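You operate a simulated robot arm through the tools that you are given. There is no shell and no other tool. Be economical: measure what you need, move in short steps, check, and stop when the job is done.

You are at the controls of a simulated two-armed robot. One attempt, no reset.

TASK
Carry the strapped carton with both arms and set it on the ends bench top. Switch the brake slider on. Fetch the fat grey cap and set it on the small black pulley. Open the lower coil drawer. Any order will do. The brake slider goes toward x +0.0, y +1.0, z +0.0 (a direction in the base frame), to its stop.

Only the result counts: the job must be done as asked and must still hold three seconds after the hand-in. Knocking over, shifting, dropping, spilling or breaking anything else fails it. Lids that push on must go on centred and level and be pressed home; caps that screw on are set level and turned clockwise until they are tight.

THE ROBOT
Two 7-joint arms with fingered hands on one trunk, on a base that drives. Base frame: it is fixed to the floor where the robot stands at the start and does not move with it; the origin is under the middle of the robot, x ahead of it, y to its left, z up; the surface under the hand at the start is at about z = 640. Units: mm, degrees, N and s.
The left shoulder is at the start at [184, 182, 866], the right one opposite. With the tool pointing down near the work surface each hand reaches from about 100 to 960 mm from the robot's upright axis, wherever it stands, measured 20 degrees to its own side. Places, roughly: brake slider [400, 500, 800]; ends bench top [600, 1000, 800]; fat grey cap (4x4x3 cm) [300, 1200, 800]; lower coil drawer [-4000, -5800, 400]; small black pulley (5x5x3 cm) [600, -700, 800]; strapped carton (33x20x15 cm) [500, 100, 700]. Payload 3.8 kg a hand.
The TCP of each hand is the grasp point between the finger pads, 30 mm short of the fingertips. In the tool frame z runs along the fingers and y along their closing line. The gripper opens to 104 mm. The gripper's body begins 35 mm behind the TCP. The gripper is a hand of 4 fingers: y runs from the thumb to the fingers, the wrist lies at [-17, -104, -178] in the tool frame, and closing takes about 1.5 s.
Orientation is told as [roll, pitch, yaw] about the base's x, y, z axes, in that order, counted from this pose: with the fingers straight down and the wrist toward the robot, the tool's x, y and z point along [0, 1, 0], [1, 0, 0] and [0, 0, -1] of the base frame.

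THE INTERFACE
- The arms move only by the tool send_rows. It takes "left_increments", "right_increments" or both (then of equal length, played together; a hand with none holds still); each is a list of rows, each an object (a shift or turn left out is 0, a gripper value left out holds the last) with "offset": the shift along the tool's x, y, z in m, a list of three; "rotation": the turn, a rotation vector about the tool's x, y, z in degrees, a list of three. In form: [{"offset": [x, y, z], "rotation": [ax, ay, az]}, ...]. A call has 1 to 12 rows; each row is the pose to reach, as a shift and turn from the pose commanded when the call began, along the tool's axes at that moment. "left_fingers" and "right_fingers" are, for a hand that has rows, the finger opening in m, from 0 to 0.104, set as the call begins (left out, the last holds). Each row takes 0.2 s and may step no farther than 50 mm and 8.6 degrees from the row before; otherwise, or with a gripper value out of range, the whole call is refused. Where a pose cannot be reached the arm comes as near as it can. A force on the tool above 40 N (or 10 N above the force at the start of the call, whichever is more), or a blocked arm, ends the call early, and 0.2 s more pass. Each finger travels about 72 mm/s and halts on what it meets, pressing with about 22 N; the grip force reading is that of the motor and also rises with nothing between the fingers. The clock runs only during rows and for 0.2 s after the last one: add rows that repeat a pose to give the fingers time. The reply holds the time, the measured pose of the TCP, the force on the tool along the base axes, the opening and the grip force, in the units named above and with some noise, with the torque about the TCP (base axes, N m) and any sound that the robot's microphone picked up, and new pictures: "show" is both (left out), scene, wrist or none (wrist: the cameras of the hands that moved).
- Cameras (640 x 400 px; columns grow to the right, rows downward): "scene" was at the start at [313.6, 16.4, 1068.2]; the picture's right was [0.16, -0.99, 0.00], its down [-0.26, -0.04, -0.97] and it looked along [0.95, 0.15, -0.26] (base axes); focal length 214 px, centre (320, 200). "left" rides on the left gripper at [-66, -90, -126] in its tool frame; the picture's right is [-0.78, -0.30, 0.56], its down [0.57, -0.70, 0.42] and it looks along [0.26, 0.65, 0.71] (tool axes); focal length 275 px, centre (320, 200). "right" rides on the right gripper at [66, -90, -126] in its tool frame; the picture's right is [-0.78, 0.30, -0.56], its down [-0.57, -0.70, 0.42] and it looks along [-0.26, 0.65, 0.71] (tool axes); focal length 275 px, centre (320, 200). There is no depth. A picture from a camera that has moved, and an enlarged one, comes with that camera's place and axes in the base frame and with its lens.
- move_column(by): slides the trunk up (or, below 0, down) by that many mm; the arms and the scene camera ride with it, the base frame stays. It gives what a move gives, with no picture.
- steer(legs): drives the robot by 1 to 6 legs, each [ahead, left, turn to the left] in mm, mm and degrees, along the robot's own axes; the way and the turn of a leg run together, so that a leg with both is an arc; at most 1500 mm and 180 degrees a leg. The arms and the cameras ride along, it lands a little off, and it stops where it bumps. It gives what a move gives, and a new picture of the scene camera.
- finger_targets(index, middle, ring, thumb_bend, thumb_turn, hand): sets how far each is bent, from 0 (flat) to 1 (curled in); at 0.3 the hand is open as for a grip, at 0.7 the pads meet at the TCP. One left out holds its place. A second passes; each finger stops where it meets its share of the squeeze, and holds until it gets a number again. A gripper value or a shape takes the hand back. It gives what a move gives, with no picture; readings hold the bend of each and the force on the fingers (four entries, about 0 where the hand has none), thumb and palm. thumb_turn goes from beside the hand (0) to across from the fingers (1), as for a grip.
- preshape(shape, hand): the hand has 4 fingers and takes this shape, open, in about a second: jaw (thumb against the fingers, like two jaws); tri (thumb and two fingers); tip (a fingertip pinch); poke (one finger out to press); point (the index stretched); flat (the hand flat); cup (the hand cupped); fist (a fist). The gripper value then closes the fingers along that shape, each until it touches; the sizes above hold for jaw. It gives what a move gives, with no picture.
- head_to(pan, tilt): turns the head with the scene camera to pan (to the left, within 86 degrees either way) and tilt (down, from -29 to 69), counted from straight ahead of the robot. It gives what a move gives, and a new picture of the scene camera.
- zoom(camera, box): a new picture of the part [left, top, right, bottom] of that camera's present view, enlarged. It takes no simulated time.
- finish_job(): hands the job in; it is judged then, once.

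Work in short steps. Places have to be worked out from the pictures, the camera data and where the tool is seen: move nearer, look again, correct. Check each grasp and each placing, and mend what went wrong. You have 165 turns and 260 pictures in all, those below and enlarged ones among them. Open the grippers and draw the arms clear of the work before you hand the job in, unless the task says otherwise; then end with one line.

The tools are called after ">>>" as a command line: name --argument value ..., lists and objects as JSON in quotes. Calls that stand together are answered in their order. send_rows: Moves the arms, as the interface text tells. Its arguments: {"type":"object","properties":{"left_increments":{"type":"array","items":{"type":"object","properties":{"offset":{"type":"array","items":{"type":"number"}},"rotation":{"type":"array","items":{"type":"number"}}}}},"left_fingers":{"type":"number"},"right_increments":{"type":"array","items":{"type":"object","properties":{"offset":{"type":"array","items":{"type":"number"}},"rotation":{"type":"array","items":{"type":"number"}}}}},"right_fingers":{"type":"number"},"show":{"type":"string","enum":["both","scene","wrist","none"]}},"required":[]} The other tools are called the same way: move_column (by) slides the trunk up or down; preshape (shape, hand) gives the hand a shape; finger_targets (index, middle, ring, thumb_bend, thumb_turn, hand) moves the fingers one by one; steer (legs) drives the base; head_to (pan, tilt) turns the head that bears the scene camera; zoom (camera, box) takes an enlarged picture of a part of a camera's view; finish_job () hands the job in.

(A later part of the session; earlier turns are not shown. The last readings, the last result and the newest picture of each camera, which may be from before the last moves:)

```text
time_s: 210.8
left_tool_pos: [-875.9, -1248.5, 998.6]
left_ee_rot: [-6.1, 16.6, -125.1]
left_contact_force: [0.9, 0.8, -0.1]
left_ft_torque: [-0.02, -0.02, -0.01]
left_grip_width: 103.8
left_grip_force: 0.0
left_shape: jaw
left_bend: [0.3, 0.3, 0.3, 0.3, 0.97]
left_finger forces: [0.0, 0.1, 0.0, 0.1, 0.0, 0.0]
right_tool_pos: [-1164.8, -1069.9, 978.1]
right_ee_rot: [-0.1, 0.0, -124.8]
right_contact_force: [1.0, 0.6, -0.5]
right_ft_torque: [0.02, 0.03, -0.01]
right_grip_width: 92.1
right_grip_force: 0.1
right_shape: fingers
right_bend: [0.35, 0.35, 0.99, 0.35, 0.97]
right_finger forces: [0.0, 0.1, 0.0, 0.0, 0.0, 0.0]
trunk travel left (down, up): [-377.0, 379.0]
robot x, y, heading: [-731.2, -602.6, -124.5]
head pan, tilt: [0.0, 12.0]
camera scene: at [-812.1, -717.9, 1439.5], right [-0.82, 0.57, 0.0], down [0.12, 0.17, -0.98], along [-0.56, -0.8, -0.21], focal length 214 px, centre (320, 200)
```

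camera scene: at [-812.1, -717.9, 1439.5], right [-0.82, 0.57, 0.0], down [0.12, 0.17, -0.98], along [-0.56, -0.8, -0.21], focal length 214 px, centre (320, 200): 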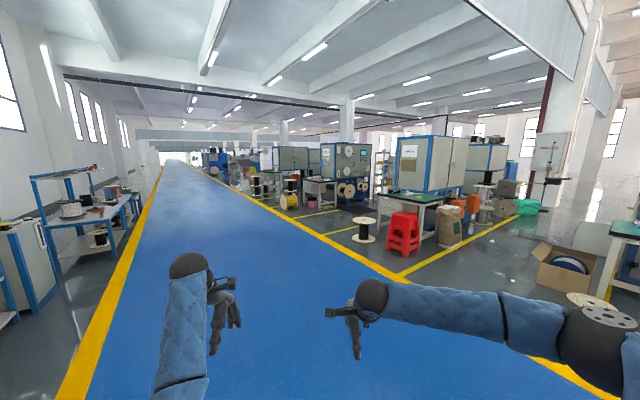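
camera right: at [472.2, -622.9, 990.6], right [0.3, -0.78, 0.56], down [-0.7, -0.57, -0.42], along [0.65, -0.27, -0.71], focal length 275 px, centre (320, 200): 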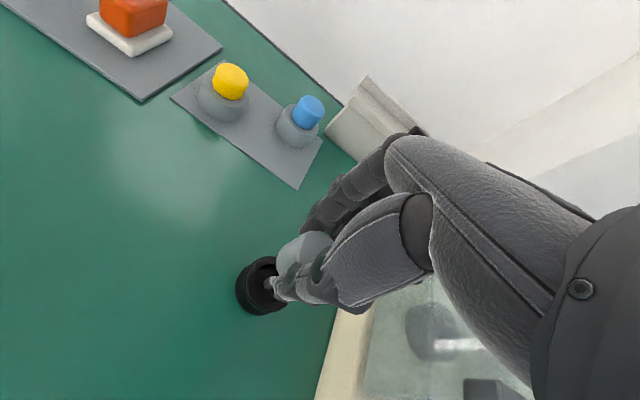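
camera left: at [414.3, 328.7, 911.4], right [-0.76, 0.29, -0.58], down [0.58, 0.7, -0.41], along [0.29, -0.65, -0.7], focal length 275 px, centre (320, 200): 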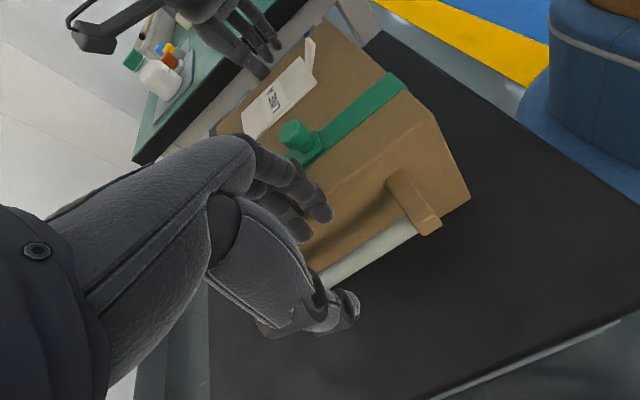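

The drawer should be near px (310,192), about 6 m ahead. Zooming there.

>>> zoom --camera "scene" --box '[240, 150, 400, 250]'

```text
4.00 times, centred on (320, 200) of scene
camera zoom: at [-812.1, -717.9, 1439.5], right [-0.82, 0.57, 0.0], down [0.12, 0.17, -0.98], along [-0.56, -0.8, -0.21], focal length 858 px, centre (320, 200)
```

zoom: 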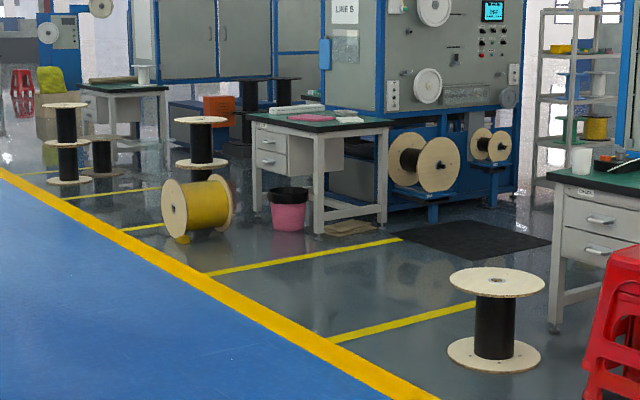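

The drawer bench is identified: its front faces the aisle (+x), with drawers near (−4040,−5986). I'll drive down the aisle to y≈−6150 and face −x.

>>> steer --legs '[[1500, 0, 0], [0, 0, 34.5], [1500, 0, 0], [1500, 0, 0], [1300, 0, 0]]'

>>> steer --legs '[[0, 0, -90]]'

```text
time_s: 240.0
left_tool_pos: [-1272.5, -6752.1, 998.4]
left_ee_rot: [-6.2, 16.5, -90.2]
left_contact_force: [0.4, -0.2, -0.2]
left_ft_torque: [0.01, 0.02, 0.0]
left_grip_width: 103.7
left_grip_force: 0.1
left_shape: jaw
left_bend: [0.3, 0.3, 0.3, 0.3, 0.97]
left_finger forces: [0.1, 0.0, 0.0, 0.0, 0.1, 0.0]
right_tool_pos: [-1609.6, -6770.4, 978.5]
right_ee_rot: [-0.2, 0.0, -90.0]
right_contact_force: [-0.2, -1.4, -0.1]
right_ft_torque: [0.02, -0.01, -0.01]
right_grip_width: 92.0
right_grip_force: 0.0
right_shape: fingers
right_bend: [0.35, 0.35, 0.99, 0.35, 0.97]
right_finger forces: [0.1, 0.0, 0.0, 0.0, 0.1, 0.0]
trunk travel left (down, up): [-377.0, 379.0]
robot x, y, heading: [-1517.8, -6138.4, -89.8]
head pan, tilt: [0.0, 12.0]
camera scene: at [-1520.9, -6278.5, 1439.6], right [-1.0, 0.0, 0.0], down [0.0, 0.21, -0.98], along [0.0, -0.98, -0.21], focal length 214 px, centre (320, 200)
```

scene: 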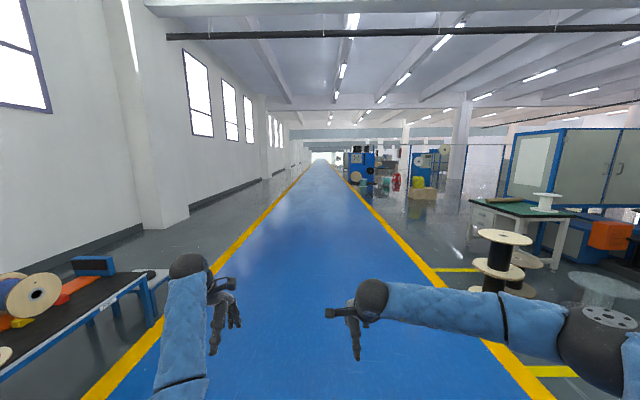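

```text
time_s: 244.2
left_tool_pos: [-2129.1, -6397.4, 999.6]
left_ee_rot: [-6.1, 16.5, -179.2]
left_contact_force: [-0.5, -0.1, 0.0]
left_ft_torque: [0.01, 0.04, 0.02]
left_grip_width: 103.8
left_grip_force: 0.1
left_shape: jaw
left_bend: [0.3, 0.3, 0.3, 0.3, 0.97]
left_finger forces: [0.0, 0.1, 0.0, 0.1, 0.0, 0.0]
right_tool_pos: [-2152.0, -6061.8, 979.4]
right_ee_rot: [-0.2, -0.1, -179.0]
right_contact_force: [0.3, -0.7, 0.4]
right_ft_torque: [0.01, -0.01, -0.02]
right_grip_width: 92.0
right_grip_force: 0.1
right_shape: fingers
right_bend: [0.35, 0.35, 0.99, 0.35, 0.97]
right_finger forces: [0.0, 0.1, 0.0, 0.0, 0.0, 0.0]
trunk travel left (down, up): [-377.0, 379.0]
robot x, y, heading: [-1522.8, -6135.3, -178.5]
head pan, tilt: [0.0, 12.0]
camera scene: at [-1661.3, -6140.7, 1439.6], right [-0.02, 1.0, 0.0], down [0.21, 0.0, -0.98], along [-0.98, -0.02, -0.21], focal length 214 px, centre (320, 200)
```

scene: 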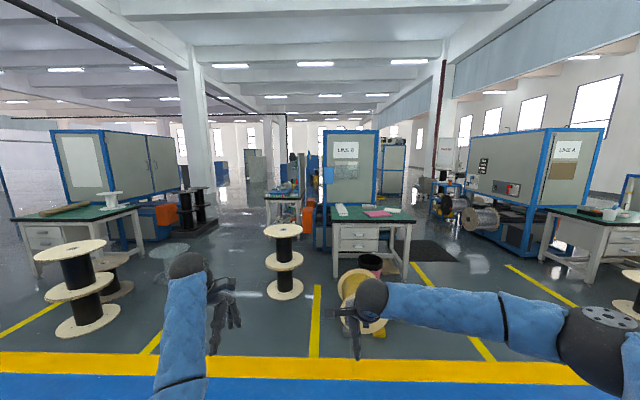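

Three benches with drawers visible. Zoom on the middle and left ones to read labels.

>>> zoom --camera "scene" --box '[310, 195, 430, 275]'

>>> zoom --camera "scene" --box '[10, 195, 130, 275]'

>>> zoom --camera "scene" --box '[530, 195, 640, 275]'

```text
5.00 times, centred on (370, 235) of scene
camera zoom: at [-1661.3, -6140.7, 1439.6], right [-0.02, 1.0, 0.0], down [0.21, 0.0, -0.98], along [-0.98, -0.02, -0.21], focal length 1072 px, centre (70, 25)
```

zoom: 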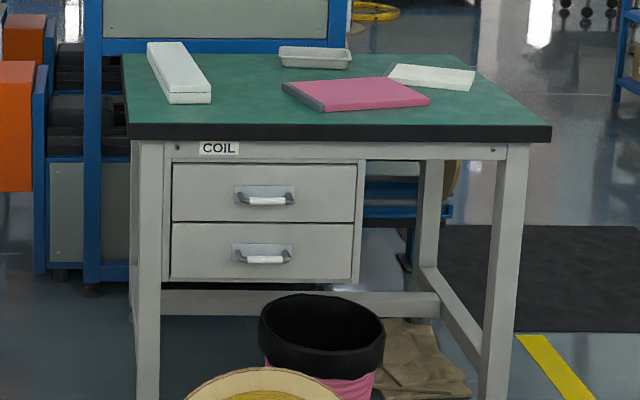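

```text
5.00 times, centred on (70, 235) of scene
camera zoom: at [-1661.3, -6140.7, 1439.6], right [-0.02, 1.0, 0.0], down [0.21, 0.0, -0.98], along [-0.98, -0.02, -0.21], focal length 1072 px, centre (1570, 25)
```

zoom: 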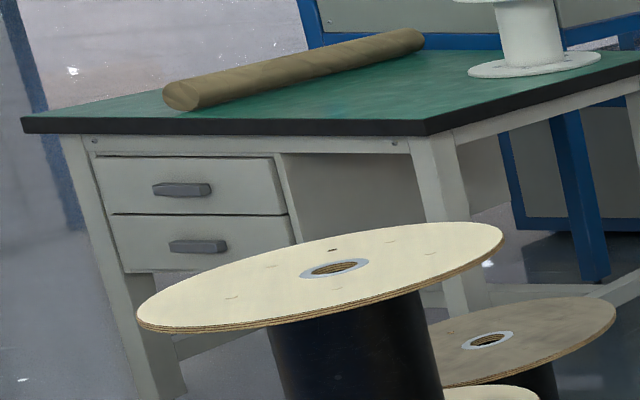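

```text
5.00 times, centred on (585, 235) of scene
camera zoom: at [-1661.3, -6140.7, 1439.6], right [-0.02, 1.0, 0.0], down [0.21, 0.0, -0.98], along [-0.98, -0.02, -0.21], focal length 1072 px, centre (-1005, 25)
```

zoom: 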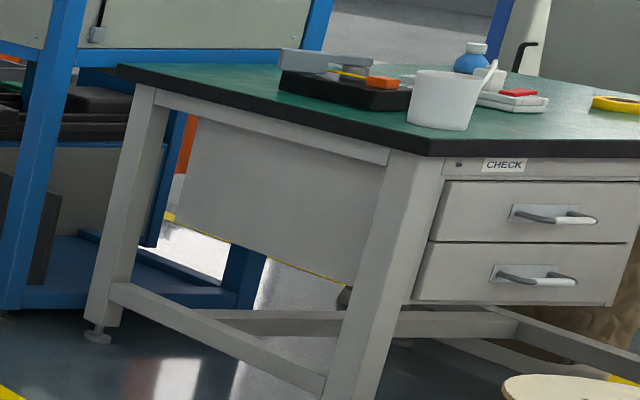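

The COIL bench is the middle one; its lower handle is at about (−3960,−5748,~410), with a bin and a lying spool in front. I'll approach on the +y side of the spool: shift right in the aisle, then forward.

>>> steer --legs '[[0, 0, -1.5], [0, -810, 0]]'

>>> head_to --pan 10 --tilt 20

```text
time_s: 248.8
left_tool_pos: [-2127.3, -5569.9, 998.9]
left_ee_rot: [-6.2, 16.5, 178.5]
left_contact_force: [0.3, 0.9, -1.2]
left_ft_torque: [-0.01, 0.01, 0.02]
left_grip_width: 103.9
left_grip_force: 0.0
left_shape: jaw
left_bend: [0.3, 0.3, 0.3, 0.3, 0.97]
left_finger forces: [0.1, 0.1, 0.0, 0.0, 0.0, 0.0]
right_tool_pos: [-2137.4, -5230.8, 978.0]
right_ee_rot: [0.0, 0.0, 178.9]
right_contact_force: [-0.6, 0.7, -0.6]
right_ft_torque: [0.0, 0.01, 0.02]
right_grip_width: 91.7
right_grip_force: 0.0
right_shape: fingers
right_bend: [0.35, 0.35, 0.99, 0.35, 0.97]
right_finger forces: [0.1, 0.1, 0.0, 0.1, 0.0, 0.0]
trunk travel left (down, up): [-377.0, 379.0]
robot x, y, heading: [-1511.1, -5337.9, 178.8]
head pan, tilt: [0.0, 12.0]
camera scene: at [-1652.0, -5329.1, 1439.6], right [0.02, 1.0, 0.0], down [0.21, 0.0, -0.98], along [-0.98, 0.02, -0.21], focal length 214 px, centre (320, 200)
```

scene: 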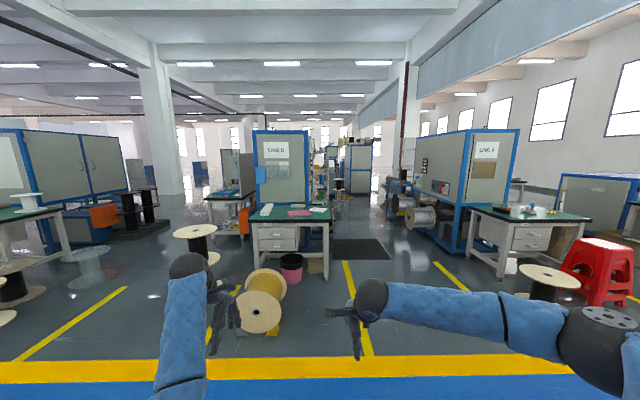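

```text
time_s: 249.6
left_tool_pos: [-2128.7, -5569.6, 999.9]
left_ee_rot: [-6.2, 16.5, 178.6]
left_contact_force: [-1.4, 0.2, 1.0]
left_ft_torque: [0.01, -0.02, 0.02]
left_grip_width: 103.7
left_grip_force: 0.1
left_shape: jaw
left_bend: [0.3, 0.3, 0.3, 0.3, 0.97]
left_finger forces: [0.0, 0.0, 0.0, 0.1, 0.0, 0.0]
right_tool_pos: [-2139.2, -5231.1, 979.0]
right_ee_rot: [-0.1, -0.1, 178.9]
right_contact_force: [0.8, 0.3, -0.1]
right_ft_torque: [0.01, -0.02, 0.04]
right_grip_width: 91.9
right_grip_force: 0.0
right_shape: fingers
right_bend: [0.35, 0.35, 0.99, 0.35, 0.97]
right_finger forces: [0.0, 0.0, 0.1, 0.0, 0.1, 0.1]
trunk travel left (down, up): [-377.0, 379.0]
robot x, y, heading: [-1510.8, -5334.3, 178.9]
head pan, tilt: [10.0, 20.0]
camera scene: at [-1650.8, -5345.9, 1426.6], right [-0.16, 0.99, 0.0], down [0.34, 0.05, -0.94], along [-0.93, -0.15, -0.34], focal length 214 px, centre (320, 200)
```

scene: 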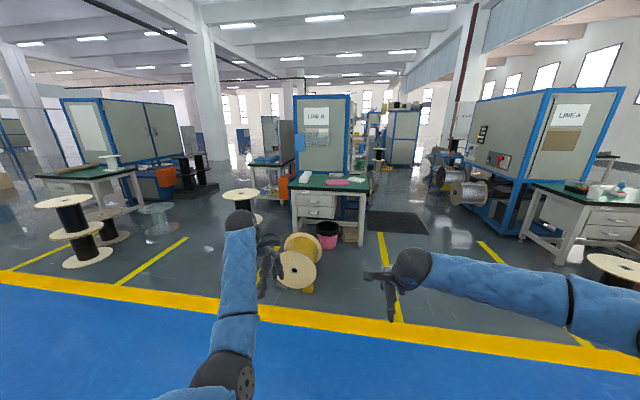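

Spool edge is near y≈−5606; I'll shift another 70 mm right for clearance and drive forward 1750 mm.

>>> steer --legs '[[0, -75, 1.1], [1000, 0, 0], [750, 0, 0]]'

>>> head_to --pan 30 --tilt 40

```text
time_s: 259.1
left_tool_pos: [-3893.9, -5485.3, 998.8]
left_ee_rot: [-6.2, 16.4, 178.7]
left_contact_force: [0.0, -0.5, -0.9]
left_ft_torque: [0.01, -0.03, 0.01]
left_grip_width: 103.7
left_grip_force: 0.1
left_shape: jaw
left_bend: [0.3, 0.3, 0.3, 0.3, 0.97]
left_finger forces: [0.0, 0.0, 0.1, 0.0, 0.0, 0.0]
right_tool_pos: [-3905.5, -5145.3, 977.5]
right_ee_rot: [-0.1, 0.1, 179.1]
right_contact_force: [0.6, -0.2, 0.0]
right_ft_torque: [-0.01, -0.01, 0.0]
right_grip_width: 91.9
right_grip_force: 0.0
right_shape: fingers
right_bend: [0.35, 0.35, 0.99, 0.35, 0.97]
right_finger forces: [0.0, 0.0, 0.1, 0.0, 0.0, 0.0]
trunk travel left (down, up): [-377.0, 379.0]
robot x, y, heading: [-3274.8, -5245.6, 178.9]
head pan, tilt: [10.0, 20.0]
camera scene: at [-3417.3, -5259.3, 1426.5], right [-0.16, 0.99, 0.0], down [0.34, 0.05, -0.94], along [-0.93, -0.15, -0.34], focal length 214 px, centre (320, 200)
```

scene: 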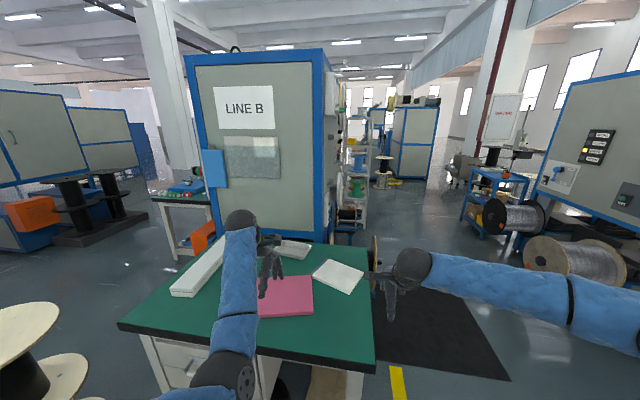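

```text
time_s: 259.9
left_tool_pos: [-3892.9, -5484.2, 999.2]
left_ee_rot: [-6.2, 16.5, 178.8]
left_contact_force: [-0.4, 0.9, 0.2]
left_ft_torque: [0.02, -0.01, 0.0]
left_grip_width: 103.7
left_grip_force: 0.1
left_shape: jaw
left_bend: [0.3, 0.3, 0.3, 0.3, 0.97]
left_finger forces: [0.1, 0.0, 0.0, 0.0, 0.1, 0.0]
right_tool_pos: [-3905.0, -5145.7, 978.4]
right_ee_rot: [-0.1, 0.0, 179.2]
right_contact_force: [-1.0, -0.3, 0.3]
right_ft_torque: [-0.01, -0.04, 0.02]
right_grip_width: 91.7
right_grip_force: 0.0
right_shape: fingers
right_bend: [0.35, 0.35, 0.99, 0.35, 0.97]
right_finger forces: [0.0, 0.0, 0.0, 0.0, 0.0, 0.0]
trunk travel left (down, up): [-377.0, 379.0]
robot x, y, heading: [-3274.7, -5249.2, 179.0]
head pan, tilt: [30.0, 40.0]
camera scene: at [-3399.1, -5285.8, 1395.3], right [-0.49, 0.87, 0.0], down [0.56, 0.31, -0.77], along [-0.67, -0.37, -0.64], focal length 214 px, centre (320, 200)
```

scene: 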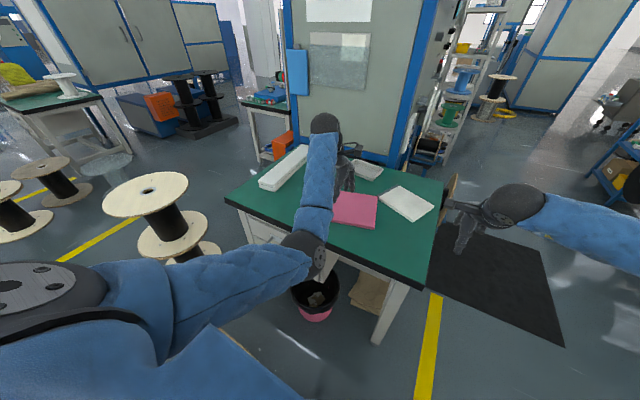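

The bench front edge is at x≈−3845. I'll back up 300 mm, lower the trunk, and tuck the right arm before posing the left hand for the drawer.

>>> steer --legs '[[-300, 0, 1]]'

>>> send_rows --right_increments '[{"offset": [-0.02, -0.035, 0]}, {"offset": [-0.04, -0.07, 0]}, {"offset": [-0.06, -0.105, 0]}, {"offset": [-0.08, -0.14, 0]}, {"offset": [-0.1, -0.175, 0]}, {"offset": [-0.12, -0.21, 0]}, {"offset": [-0.14, -0.245, 0]}, {"offset": [-0.15, -0.28, 0]}]' --left_increments '[{"offset": [0.02, 0, 0.0], "rotation": [4, 0, 0]}, {"offset": [0.04, 0, 0.0], "rotation": [12, 3, 0]}, {"offset": [0.06, 0, 0.0], "rotation": [20, 6, 0]}, {"offset": [0.08, 0, 0.0], "rotation": [28, 6, 0]}, {"offset": [0.1, 0, 0.0], "rotation": [36, 6, 0]}, {"offset": [0.12, 0, 0.0], "rotation": [44, 6, 0]}, {"offset": [0.14, 0, 0.0], "rotation": [44, 6, 0]}, {"offset": [0.15, 0, 0.0], "rotation": [44, 6, 0]}]' --show "scene"

```text
time_s: 261.9
left_tool_pos: [-3590.8, -5499.1, 999.9]
left_ee_rot: [-6.2, 16.4, -179.9]
left_contact_force: [-0.3, 0.6, -0.1]
left_ft_torque: [0.01, 0.05, 0.02]
left_grip_width: 103.8
left_grip_force: 0.0
left_shape: jaw
left_bend: [0.3, 0.3, 0.3, 0.3, 0.97]
left_finger forces: [0.1, 0.0, 0.0, 0.1, 0.0, 0.0]
right_tool_pos: [-3611.1, -5161.3, 978.2]
right_ee_rot: [-0.1, -0.1, -179.6]
right_contact_force: [-0.4, 0.5, 0.6]
right_ft_torque: [0.02, 0.0, -0.04]
right_grip_width: 91.7
right_grip_force: 0.0
right_shape: fingers
right_bend: [0.35, 0.35, 0.99, 0.35, 0.97]
right_finger forces: [0.0, 0.1, 0.0, 0.0, 0.1, 0.0]
trunk travel left (down, up): [-377.0, 379.0]
robot x, y, heading: [-2979.7, -5246.1, -179.3]
head pan, tilt: [30.0, 40.0]
camera scene: at [-3101.0, -5289.3, 1395.3], right [-0.51, 0.86, 0.0], down [0.55, 0.33, -0.77], along [-0.66, -0.39, -0.64], focal length 214 px, centre (320, 200)
```

scene: 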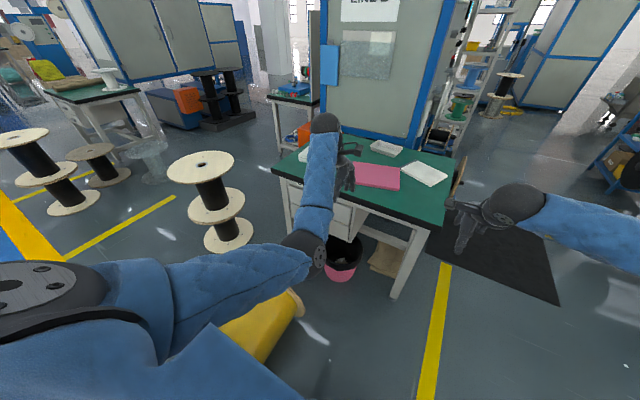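

```text
time_s: 263.8
left_tool_pos: [-3540.5, -5606.4, 988.5]
left_ee_rot: [-2.2, 57.3, 176.6]
left_contact_force: [0.2, 0.1, -0.8]
left_ft_torque: [0.04, 0.01, 0.0]
left_grip_width: 104.0
left_grip_force: 0.1
left_shape: jaw
left_bend: [0.3, 0.3, 0.3, 0.3, 0.97]
left_finger forces: [0.0, 0.0, 0.0, 0.1, 0.1, 0.0]
left hand out of reach, approached as far as the arm can: row 5, 6, 7, 8
right_tool_pos: [-3373.1, -5010.5, 968.4]
right_ee_rot: [-0.1, 0.0, -179.5]
right_contact_force: [-0.2, 0.8, 0.9]
right_ft_torque: [0.04, 0.03, -0.03]
right_grip_width: 91.9
right_grip_force: 0.1
right_shape: fingers
right_bend: [0.35, 0.35, 0.99, 0.35, 0.97]
right_finger forces: [0.0, 0.0, 0.0, 0.1, 0.0, 0.0]
right hand out of reach, approached as far as the arm can: row 7, 8
trunk travel left (down, up): [-377.0, 379.0]
robot x, y, heading: [-2982.2, -5248.8, -179.6]
head pan, tilt: [30.0, 40.0]
camera scene: at [-3102.2, -5289.3, 1395.2], right [-0.51, 0.86, 0.0], down [0.55, 0.33, -0.77], along [-0.66, -0.39, -0.64], focal length 214 px, centre (320, 200)
```

scene: 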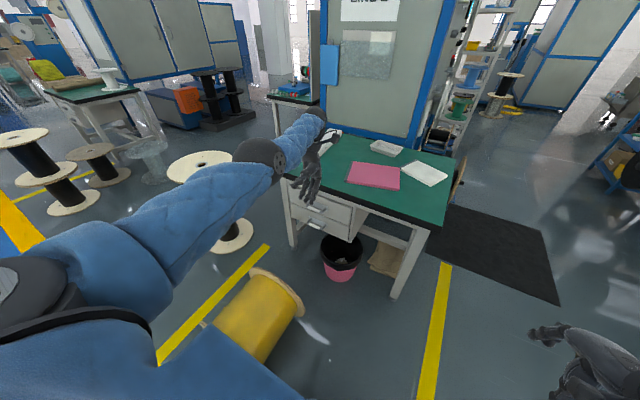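

I tilted the wrong way: the fingers now point back. I'll rotate the left hand about tool x in the other direction.

>>> send_rows --left_increments '[{"rotation": [-8.4, 0, 0]}, {"rotation": [-16.8, 0, 0]}, {"rotation": [-25.2, 0, 0]}, {"rotation": [-33.6, 0, 0]}, {"rotation": [-42, 0, 0]}, {"rotation": [-50.4, 0, 0]}, {"rotation": [-58.8, 0, 0]}, {"rotation": [-67.2, 0, 0]}, {"rotation": [-75.6, 0, 0]}, {"rotation": [-84, 0, 0]}, {"rotation": [-92.4, 0, 0]}, {"rotation": [-100.8, 0, 0]}]' --show "none"

>>> move_column --by -280

>>> head_to --pan 35 --tilt 35

```text
time_s: 266.4
left_tool_pos: [-3544.0, -5605.0, 990.4]
left_ee_rot: [-1.9, -43.7, 179.7]
left_contact_force: [-0.4, -0.4, 0.1]
left_ft_torque: [-0.03, -0.01, 0.0]
left_grip_width: 103.9
left_grip_force: 0.1
left_shape: jaw
left_bend: [0.3, 0.3, 0.3, 0.3, 0.97]
left_finger forces: [0.0, 0.1, 0.0, 0.1, 0.1, 0.1]
right_tool_pos: [-3372.0, -5010.3, 969.0]
right_ee_rot: [-0.1, 0.0, -179.6]
right_contact_force: [0.7, -0.8, 0.1]
right_ft_torque: [-0.02, 0.0, -0.02]
right_grip_width: 91.8
right_grip_force: 0.1
right_shape: fingers
right_bend: [0.35, 0.35, 0.99, 0.35, 0.97]
right_finger forces: [0.1, 0.0, 0.0, 0.1, 0.0, 0.0]
trunk travel left (down, up): [-377.0, 379.0]
robot x, y, heading: [-2982.0, -5246.3, -179.8]
head pan, tilt: [30.0, 40.0]
```

```text
time_s: 269.2
left_tool_pos: [-3544.4, -5605.5, 710.8]
left_ee_rot: [-1.8, -43.7, 179.7]
left_contact_force: [-0.5, -0.4, 0.2]
left_ft_torque: [-0.01, -0.01, 0.02]
left_grip_width: 103.9
left_grip_force: 0.2
left_shape: jaw
left_bend: [0.3, 0.3, 0.3, 0.3, 0.97]
left_finger forces: [0.1, 0.1, 0.1, 0.1, 0.0, 0.0]
right_tool_pos: [-3391.8, -5011.5, 600.3]
right_ee_rot: [0.0, 15.6, -179.6]
right_contact_force: [0.1, 0.8, 0.2]
right_ft_torque: [-0.04, -0.01, -0.02]
right_grip_width: 91.8
right_grip_force: 0.0
right_shape: fingers
right_bend: [0.35, 0.35, 0.99, 0.35, 0.97]
right_finger forces: [0.0, 0.0, 0.0, 0.1, 0.1, 0.1]
trunk travel left (down, up): [-97.0, 659.0]
robot x, y, heading: [-2978.8, -5247.6, -179.2]
head pan, tilt: [30.0, 40.0]
```

```text
time_s: 269.8
left_tool_pos: [-3544.1, -5605.4, 710.8]
left_ee_rot: [-1.7, -43.6, 179.7]
left_contact_force: [0.3, 0.1, 0.5]
left_ft_torque: [-0.06, -0.01, 0.01]
left_grip_width: 103.8
left_grip_force: 0.1
left_shape: jaw
left_bend: [0.3, 0.3, 0.3, 0.3, 0.97]
left_finger forces: [0.0, 0.1, 0.1, 0.1, 0.0, 0.1]
right_tool_pos: [-3391.9, -5010.6, 600.6]
right_ee_rot: [-0.1, 15.6, -179.6]
right_contact_force: [-0.4, 0.8, -0.5]
right_ft_torque: [0.01, 0.02, -0.03]
right_grip_width: 92.1
right_grip_force: 0.0
right_shape: fingers
right_bend: [0.35, 0.35, 0.99, 0.35, 0.97]
right_finger forces: [0.0, 0.0, 0.0, 0.0, 0.0, 0.1]
trunk travel left (down, up): [-97.0, 659.0]
robot x, y, heading: [-2982.6, -5244.8, -179.5]
head pan, tilt: [35.0, 35.0]
camera scene: at [-3230.8, -5298.5, 1113.6], right [-0.58, 0.81, 0.0], down [0.47, 0.33, -0.82], along [-0.67, -0.48, -0.57], focal length 214 px, centre (320, 200)
```

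scene: 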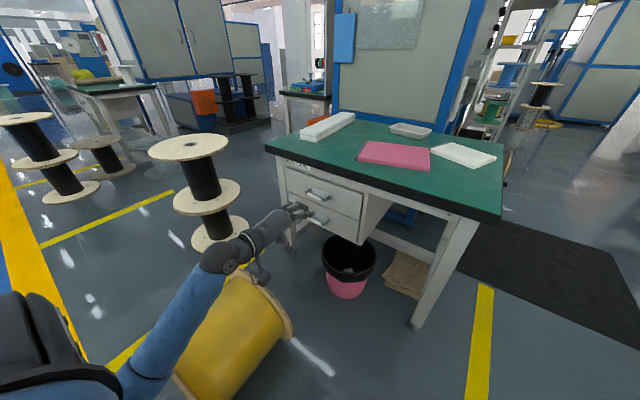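

Drawers are now in clear view. Triangulating gives the lower handle at ≈(−3875,−5761,457). I'll zoom with both cameras to refine.

>>> zoom --camera "scene" --box '[260, 160, 388, 240]'

>>> zoom --camera "left" --box '[0, 0, 640, 400]'

```text
5.00 times, centred on (324, 200) of scene
camera zoom: at [-3230.8, -5298.5, 1113.6], right [-0.58, 0.81, 0.0], down [0.47, 0.33, -0.82], along [-0.67, -0.48, -0.57], focal length 1072 px, centre (300, 200)
```

zoom: 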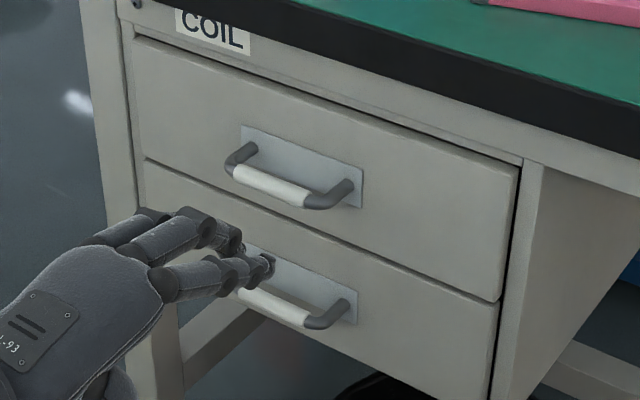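

```text
1.00 times, centred on (320, 200) of left (not enlarged: the box is as wide or as high as the picture)
camera zoom: at [-3392.5, -5544.0, 741.3], right [-0.15, 0.79, -0.59], down [0.2, -0.56, -0.8], along [-0.97, -0.24, -0.08], focal length 275 px, centre (320, 200)
```

zoom: 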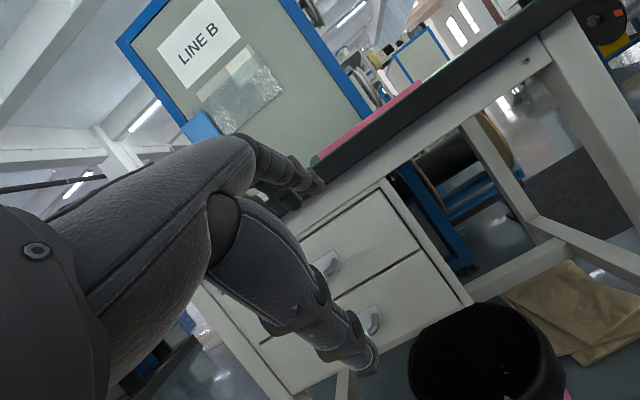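

The handle bar centre is ≈(−3850,−5768,457), running along y. I'll bring the left hand to that lateral position and height (still 300 mm short), pitched −65°.

>>> finger_targets --hand "left" --index 0.42 --middle 0.42 --ring 0.42 --thumb_bend 0.4 --thumb_turn 1.0

>>> send_rows --left_increments '[{"offset": [0.0233, -0.0242, 0.0254], "rotation": [-3, 0, 0]}, {"offset": [0.0466, -0.0484, 0.0508], "rotation": [-6, 0, 0]}, {"offset": [0.0699, -0.0726, 0.0762], "rotation": [-9, 0, 0]}, {"offset": [0.0932, -0.0968, 0.1016], "rotation": [-12, 0, 0]}, {"offset": [0.1165, -0.121, 0.127], "rotation": [-15, 0, 0]}, {"offset": [0.14, -0.1452, 0.1524], "rotation": [-18, 0, 0]}, {"offset": [0.163, -0.167, 0.175], "rotation": [-21.4, 0, 0]}, {"offset": [0.163, -0.167, 0.175], "rotation": [-21.4, 0, 0]}]' --show "both"

```text
time_s: 270.8
left_tool_pos: [-3544.5, -5604.5, 711.5]
left_ee_rot: [-1.9, -43.6, 179.5]
left_contact_force: [0.7, 0.1, -0.6]
left_ft_torque: [-0.04, 0.01, -0.02]
left_grip_width: 77.4
left_grip_force: 0.1
left_shape: fingers
left_bend: [0.42, 0.42, 0.42, 0.4, 0.99]
left_finger forces: [0.0, 0.0, 0.1, 0.0, 0.1, 0.1]
right_tool_pos: [-3392.0, -5011.8, 600.3]
right_ee_rot: [-0.1, 15.7, -179.6]
right_contact_force: [-0.3, 0.0, -0.4]
right_ft_torque: [0.02, -0.02, -0.01]
right_grip_width: 92.0
right_grip_force: 0.2
right_shape: fingers
right_bend: [0.35, 0.35, 0.99, 0.35, 0.97]
right_finger forces: [0.1, 0.1, 0.0, 0.1, 0.0, 0.0]
trunk travel left (down, up): [-97.0, 659.0]
robot x, y, heading: [-2978.8, -5246.4, -179.5]
head pan, tilt: [35.0, 35.0]
```

```text
time_s: 272.6
left_tool_pos: [-3550.3, -5760.9, 466.8]
left_ee_rot: [-2.9, -65.0, -179.0]
left_contact_force: [0.3, -1.1, -0.2]
left_ft_torque: [0.0, -0.03, 0.01]
left_grip_width: 77.1
left_grip_force: 0.0
left_shape: fingers
left_bend: [0.42, 0.42, 0.42, 0.4, 0.99]
left_finger forces: [0.0, 0.0, 0.0, 0.0, 0.1, 0.0]
right_tool_pos: [-3391.5, -5010.5, 600.5]
right_ee_rot: [-0.1, 15.7, -179.7]
right_contact_force: [0.0, -0.4, -0.3]
right_ft_torque: [0.01, 0.02, 0.0]
right_grip_width: 91.8
right_grip_force: 0.0
right_shape: fingers
right_bend: [0.35, 0.35, 0.99, 0.35, 0.97]
right_finger forces: [0.1, 0.0, 0.0, 0.0, 0.0, 0.1]
trunk travel left (down, up): [-97.0, 659.0]
robot x, y, heading: [-2980.4, -5248.9, -179.2]
head pan, tilt: [35.0, 35.0]
camera scene: at [-3230.9, -5298.4, 1113.6], right [-0.58, 0.81, 0.0], down [0.47, 0.33, -0.82], along [-0.67, -0.48, -0.57], focal length 214 px, centre (320, 200)
camera left: at [-3398.1, -5698.0, 439.6], right [-0.36, 0.8, -0.49], down [-0.11, -0.55, -0.83], along [-0.93, -0.24, 0.28], focal length 275 px, centre (320, 200)
```

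scene: 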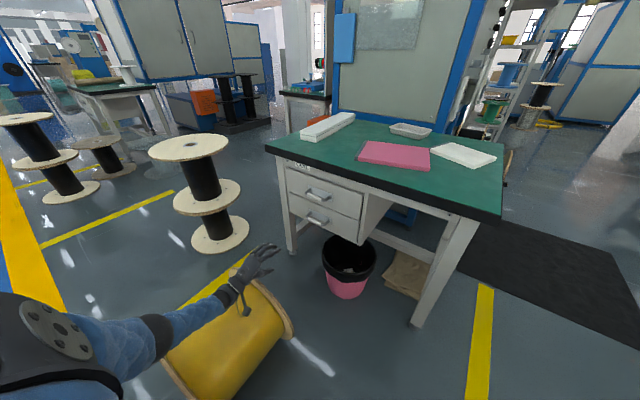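
left: 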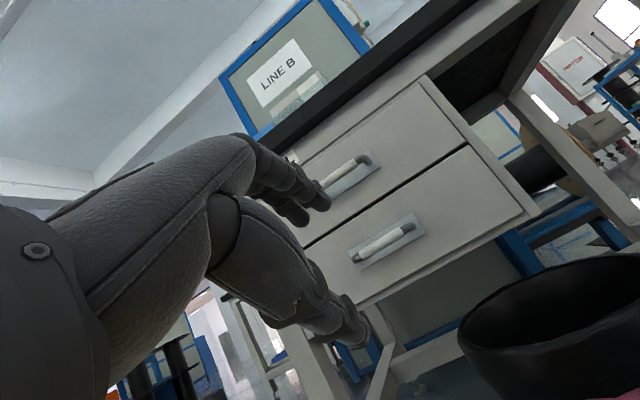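

The hand is aligned, with the bar at (−3848,−5764,454) and TCP at y=−5761. I'll drive forward 250 mm.

>>> steer --legs '[[250, 0, -0.5]]'

>>> zoom --camera "left" --box '[0, 0, 640, 400]'

>>> zoom --camera "scene" --box '[140, 180, 330, 320]'

```text
time_s: 274.4
left_tool_pos: [-3800.2, -5757.8, 465.6]
left_ee_rot: [-3.1, -65.0, -179.3]
left_contact_force: [-0.9, 0.9, -1.3]
left_ft_torque: [-0.03, 0.04, 0.01]
left_grip_width: 76.7
left_grip_force: 0.1
left_shape: fingers
left_bend: [0.42, 0.42, 0.42, 0.4, 0.99]
left_finger forces: [0.0, 0.0, 0.1, 0.0, 0.0, 0.0]
right_tool_pos: [-3636.8, -5009.7, 600.1]
right_ee_rot: [0.0, 15.7, 180.0]
right_contact_force: [0.4, -0.4, 0.6]
right_ft_torque: [0.0, -0.01, -0.02]
right_grip_width: 92.2
right_grip_force: 0.1
right_shape: fingers
right_bend: [0.35, 0.35, 0.99, 0.35, 0.97]
right_finger forces: [0.0, 0.0, 0.0, 0.0, 0.0, 0.1]
trunk travel left (down, up): [-97.0, 659.0]
robot x, y, heading: [-3228.5, -5249.7, -180.0]
head pan, tilt: [35.0, 35.0]
camera scene: at [-3478.7, -5298.1, 1113.6], right [-0.58, 0.82, 0.0], down [0.47, 0.33, -0.82], along [-0.67, -0.47, -0.57], focal length 214 px, centre (320, 200)
```

scene: 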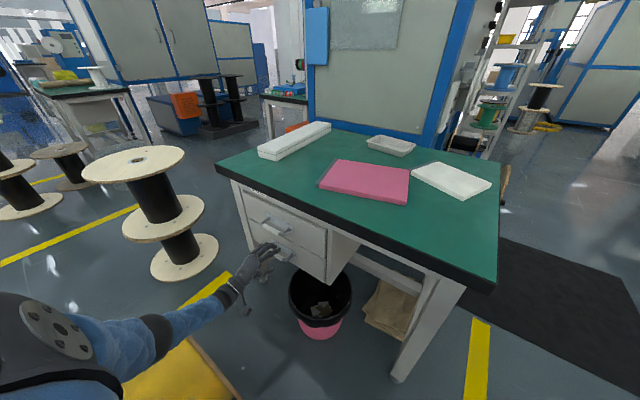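

```text
1.00 times, centred on (320, 200) of left (not enlarged: the box is as wide or as high as the picture)
camera zoom: at [-3648.7, -5696.5, 439.4], right [-0.35, 0.8, -0.49], down [-0.11, -0.55, -0.83], along [-0.93, -0.24, 0.28], focal length 275 px, centre (320, 200)
```

zoom: 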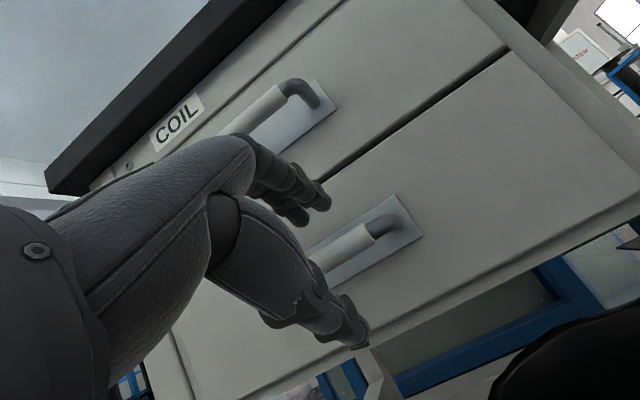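

```text
2.86 times, centred on (235, 250) of scene
camera zoom: at [-3478.7, -5298.1, 1113.6], right [-0.58, 0.82, 0.0], down [0.47, 0.33, -0.82], along [-0.67, -0.47, -0.57], focal length 613 px, centre (563, 57)
```

zoom: 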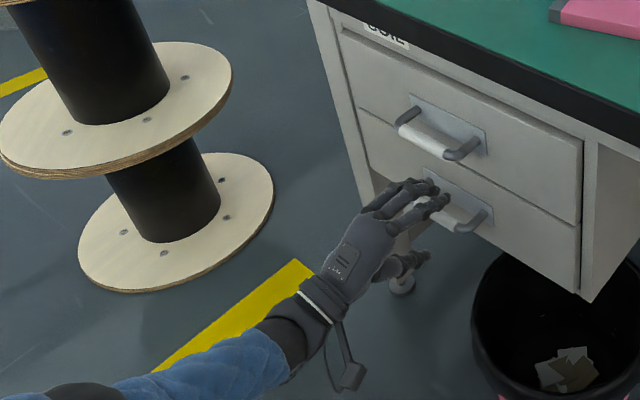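

Handle centre is at (−3849,−5769,454). I'll shift 11 mm left and 12 mm down, then reach forward 40 mm so the bar lies between thumb and fingers.

>>> send_rows --left_increments '[{"offset": [0.006, -0.005, 0.002]}, {"offset": [0.011, -0.0105, 0.0049]}, {"offset": [0.011, -0.006, 0.014]}, {"offset": [0.011, -0.002, 0.023]}, {"offset": [0.011, 0.002, 0.032]}, {"offset": [0.011, 0.0064, 0.041]}, {"offset": [0.011, 0.0064, 0.041]}]' --show "none"

>>> zoom --camera "left" --box '[200, 130, 520, 370]'

>>> zoom --camera "scene" --box '[220, 200, 316, 260]'

```text
time_s: 276.2
left_tool_pos: [-3832.1, -5759.2, 464.7]
left_ee_rot: [-2.9, -64.7, -179.4]
left_contact_force: [10.5, 2.3, 1.4]
left_ft_torque: [-0.13, 0.41, -0.05]
left_grip_width: 77.5
left_grip_force: 5.1
left_shape: fingers
left_bend: [0.42, 0.42, 0.42, 0.4, 0.99]
left_finger forces: [4.1, 6.0, 0.1, 0.0, 0.0, 0.1]
left hand out of reach, approached as far as the arm can: row 3, 4, 5, 6, 7
right_tool_pos: [-3636.5, -5009.7, 599.0]
right_ee_rot: [-0.1, 15.6, -179.9]
right_contact_force: [0.1, 0.0, -0.9]
right_ft_torque: [-0.01, 0.03, -0.02]
right_grip_width: 92.0
right_grip_force: 0.1
right_shape: fingers
right_bend: [0.35, 0.35, 0.99, 0.35, 0.97]
right_finger forces: [0.0, 0.1, 0.0, 0.0, 0.0, 0.0]
trunk travel left (down, up): [-97.0, 659.0]
robot x, y, heading: [-3225.1, -5249.4, -179.6]
head pan, tilt: [35.0, 35.0]
stopped in row 7 (left hand): the force on the tool passed its limit at 41 N (the readings are from after the stop); the commanded pose is now the measured one
```

```text
1.67 times, centred on (360, 250) of left
camera zoom: at [-3678.8, -5697.6, 438.3], right [-0.35, 0.8, -0.49], down [-0.1, -0.55, -0.83], along [-0.93, -0.24, 0.28], focal length 459 px, centre (253, 117)
```

zoom: 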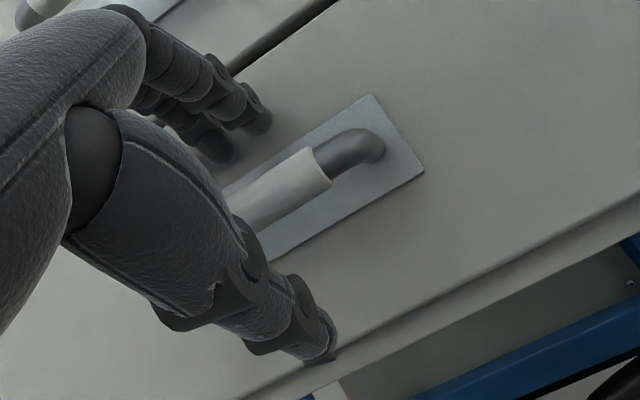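

```text
6.67 times, centred on (268, 230) of scene
camera zoom: at [-3477.4, -5298.2, 1113.7], right [-0.58, 0.82, 0.0], down [0.47, 0.33, -0.82], along [-0.67, -0.47, -0.57], focal length 1430 px, centre (667, 0)
```

zoom: 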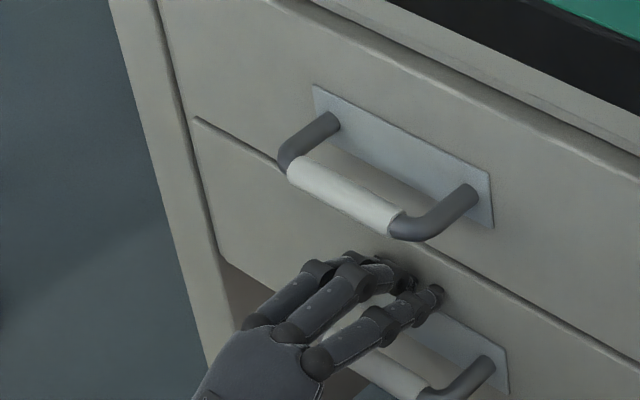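

Fingertips touch the drawer front just above the bar and the thumb is below it, so the bar lies between the pads. Closing.

>>> finger_targets --hand "left" --index 0.9 --middle 0.9 --ring 0.9 --thumb_bend 0.9

>>> zoom --camera "left" --box '[200, 130, 520, 370]'

>>> zoom --camera "scene" --box '[220, 200, 316, 260]'

```text
time_s: 277.2
left_tool_pos: [-3832.3, -5760.1, 462.3]
left_ee_rot: [-3.0, -64.5, -179.3]
left_contact_force: [0.0, 1.7, -15.0]
left_ft_torque: [0.02, 0.14, -0.3]
left_grip_width: 0.0
left_grip_force: 16.4
left_shape: fingers
left_bend: [0.78, 0.83, 0.82, 0.81, 1.0]
left_finger forces: [0.1, 8.7, 8.2, 0.0, 15.6, 0.0]
right_tool_pos: [-3637.9, -5011.4, 600.0]
right_ee_rot: [-0.3, 15.8, -179.9]
right_contact_force: [-0.5, 0.4, -0.5]
right_ft_torque: [-0.01, 0.02, 0.02]
right_grip_width: 91.9
right_grip_force: 0.1
right_shape: fingers
right_bend: [0.35, 0.35, 0.99, 0.35, 0.97]
right_finger forces: [0.1, 0.0, 0.1, 0.0, 0.0, 0.1]
trunk travel left (down, up): [-97.0, 659.0]
robot x, y, heading: [-3229.6, -5246.4, -179.6]
head pan, tilt: [35.0, 35.0]
```

```text
1.67 times, centred on (360, 250) of left
camera zoom: at [-3679.8, -5697.2, 436.2], right [-0.35, 0.8, -0.49], down [-0.1, -0.55, -0.83], along [-0.93, -0.24, 0.27], focal length 459 px, centre (253, 117)
```

zoom: 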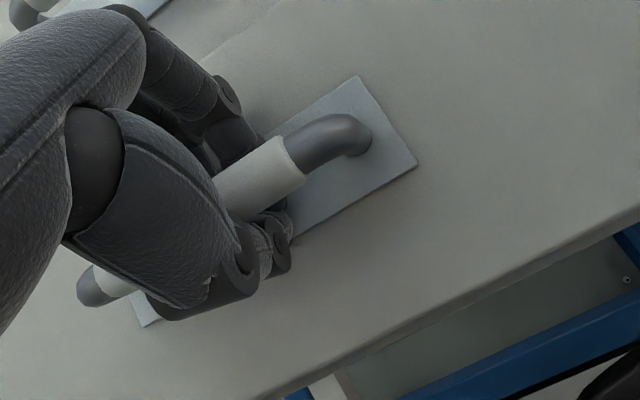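

```text
6.67 times, centred on (268, 230) of scene
camera zoom: at [-3479.4, -5299.3, 1113.1], right [-0.58, 0.82, 0.0], down [0.47, 0.33, -0.82], along [-0.67, -0.47, -0.57], focal length 1430 px, centre (667, 0)
```

zoom: 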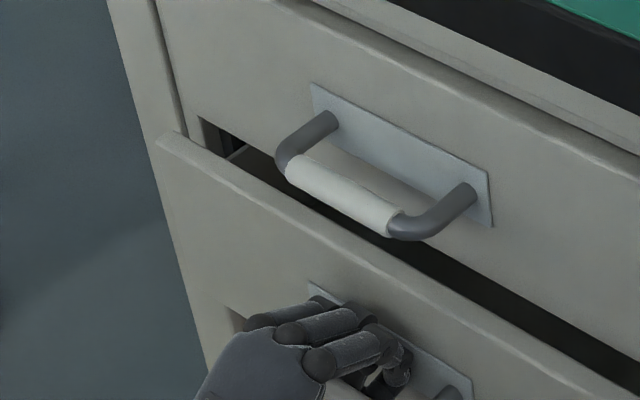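

Hooked firmly; the drawer already opened ~25 mm. I'll pull by driving backwards.

>>> steer --legs '[[-150, 0, 0]]'

```text
time_s: 278.6
left_tool_pos: [-3683.2, -5759.1, 462.6]
left_ee_rot: [-3.0, -64.4, -179.1]
left_contact_force: [1.4, -4.2, -20.1]
left_ft_torque: [0.04, 0.27, -0.37]
left_grip_width: 0.3
left_grip_force: 26.5
left_shape: fingers
left_bend: [0.78, 0.83, 0.82, 0.81, 1.0]
left_finger forces: [0.0, 9.7, 9.2, 0.1, 34.2, 0.1]
right_tool_pos: [-3485.9, -5010.6, 598.0]
right_ee_rot: [-0.2, 15.7, 179.9]
right_contact_force: [0.7, 0.5, 0.4]
right_ft_torque: [0.01, 0.01, 0.0]
right_grip_width: 92.0
right_grip_force: 0.1
right_shape: fingers
right_bend: [0.35, 0.35, 0.99, 0.35, 0.97]
right_finger forces: [0.0, 0.0, 0.0, 0.0, 0.0, 0.0]
trunk travel left (down, up): [-97.0, 659.0]
robot x, y, heading: [-3077.7, -5248.6, -179.9]
head pan, tilt: [35.0, 35.0]
camera scene: at [-3329.2, -5299.1, 1113.1], right [-0.57, 0.82, 0.0], down [0.47, 0.33, -0.82], along [-0.67, -0.47, -0.58], focal length 214 px, centre (320, 200)
```

scene: 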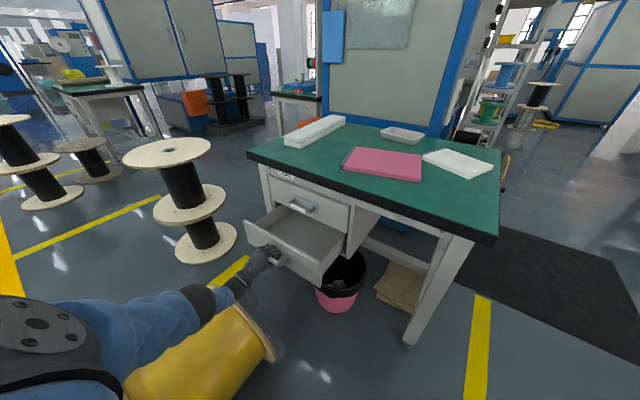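

Opening well, ~175 mm so far. Pull another 110 mm.

>>> steer --legs '[[-70, 0, 0]]'

>>> steer --legs '[[-40, 0, 0]]'

```text
time_s: 279.6
left_tool_pos: [-3612.6, -5759.0, 461.6]
left_ee_rot: [-3.0, -64.4, -179.2]
left_contact_force: [1.2, -3.3, -15.2]
left_ft_torque: [0.01, 0.14, -0.37]
left_grip_width: 0.0
left_grip_force: 27.0
left_shape: fingers
left_bend: [0.78, 0.83, 0.82, 0.82, 1.0]
left_finger forces: [0.0, 9.8, 8.6, 0.0, 35.1, 0.0]
right_tool_pos: [-3416.7, -5010.0, 600.3]
right_ee_rot: [-0.3, 15.7, 180.0]
right_contact_force: [-0.4, 0.3, 0.0]
right_ft_torque: [0.01, -0.02, 0.04]
right_grip_width: 91.8
right_grip_force: 0.1
right_shape: fingers
right_bend: [0.35, 0.35, 0.99, 0.35, 0.97]
right_finger forces: [0.0, 0.1, 0.1, 0.0, 0.1, 0.1]
trunk travel left (down, up): [-97.0, 659.0]
robot x, y, heading: [-3004.8, -5253.5, -179.8]
head pan, tilt: [35.0, 35.0]
camera scene: at [-3258.6, -5298.9, 1113.3], right [-0.58, 0.82, 0.0], down [0.47, 0.33, -0.82], along [-0.67, -0.47, -0.57], focal length 214 px, centre (320, 200)
```

scene: 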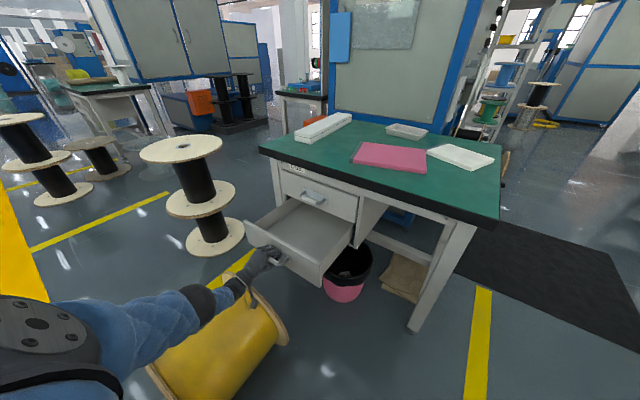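

```text
time_s: 280.5
left_tool_pos: [-3570.8, -5758.1, 460.7]
left_ee_rot: [-2.9, -64.0, -179.3]
left_contact_force: [1.0, -4.8, -11.9]
left_ft_torque: [-0.02, 0.05, -0.36]
left_grip_width: 0.0
left_grip_force: 27.0
left_shape: fingers
left_bend: [0.79, 0.83, 0.82, 0.82, 1.0]
left_finger forces: [0.1, 10.7, 8.1, 0.1, 35.7, 0.0]
right_tool_pos: [-3376.5, -5010.3, 600.6]
right_ee_rot: [-0.3, 15.7, 180.1]
right_contact_force: [0.7, 0.1, 0.2]
right_ft_torque: [-0.02, -0.02, 0.0]
right_grip_width: 91.8
right_grip_force: 0.1
right_shape: fingers
right_bend: [0.35, 0.35, 0.99, 0.35, 0.97]
right_finger forces: [0.0, 0.0, 0.0, 0.1, 0.0, 0.1]
trunk travel left (down, up): [-97.0, 659.0]
robot x, y, heading: [-2968.9, -5247.0, -179.9]
head pan, tilt: [35.0, 35.0]
camera scene: at [-3218.1, -5298.6, 1113.4], right [-0.57, 0.82, 0.0], down [0.47, 0.33, -0.82], along [-0.67, -0.47, -0.57], focal length 214 px, centre (320, 200)
```

scene: 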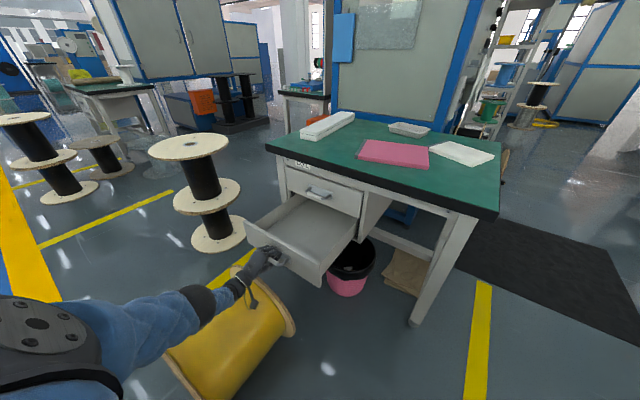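

Still sliding freely at ~285 mm. One more 40 mm.

>>> steer --legs '[[-40, 0, 0]]'

```text
time_s: 281.4
left_tool_pos: [-3530.6, -5757.6, 459.9]
left_ee_rot: [-2.8, -64.0, -179.3]
left_contact_force: [1.6, -5.2, -9.0]
left_ft_torque: [0.02, -0.03, -0.32]
left_grip_width: 0.0
left_grip_force: 27.7
left_shape: fingers
left_bend: [0.79, 0.84, 0.82, 0.82, 1.0]
left_finger forces: [0.1, 11.6, 7.7, 0.1, 35.6, 0.1]
right_tool_pos: [-3334.6, -5010.1, 602.1]
right_ee_rot: [-0.1, 15.7, 179.9]
right_contact_force: [0.3, -1.0, 0.0]
right_ft_torque: [-0.02, -0.04, 0.01]
right_grip_width: 91.9
right_grip_force: 0.1
right_shape: fingers
right_bend: [0.35, 0.35, 0.99, 0.35, 0.97]
right_finger forces: [0.0, 0.1, 0.0, 0.0, 0.0, 0.1]
trunk travel left (down, up): [-97.0, 659.0]
robot x, y, heading: [-2926.6, -5249.5, -180.2]
head pan, tilt: [35.0, 35.0]
camera scene: at [-3177.8, -5298.3, 1113.5], right [-0.57, 0.82, 0.0], down [0.47, 0.33, -0.82], along [-0.67, -0.47, -0.57], focal length 214 px, centre (320, 200)
```

scene: 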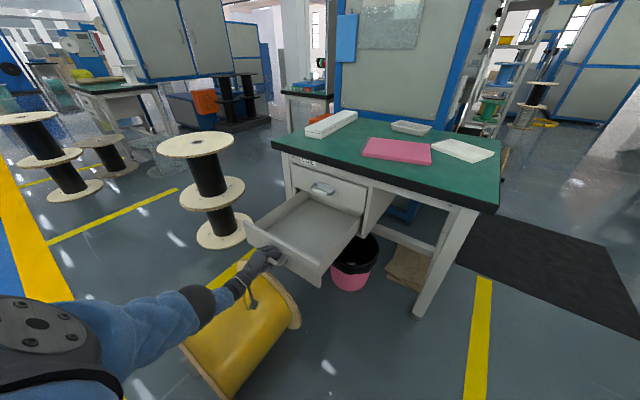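

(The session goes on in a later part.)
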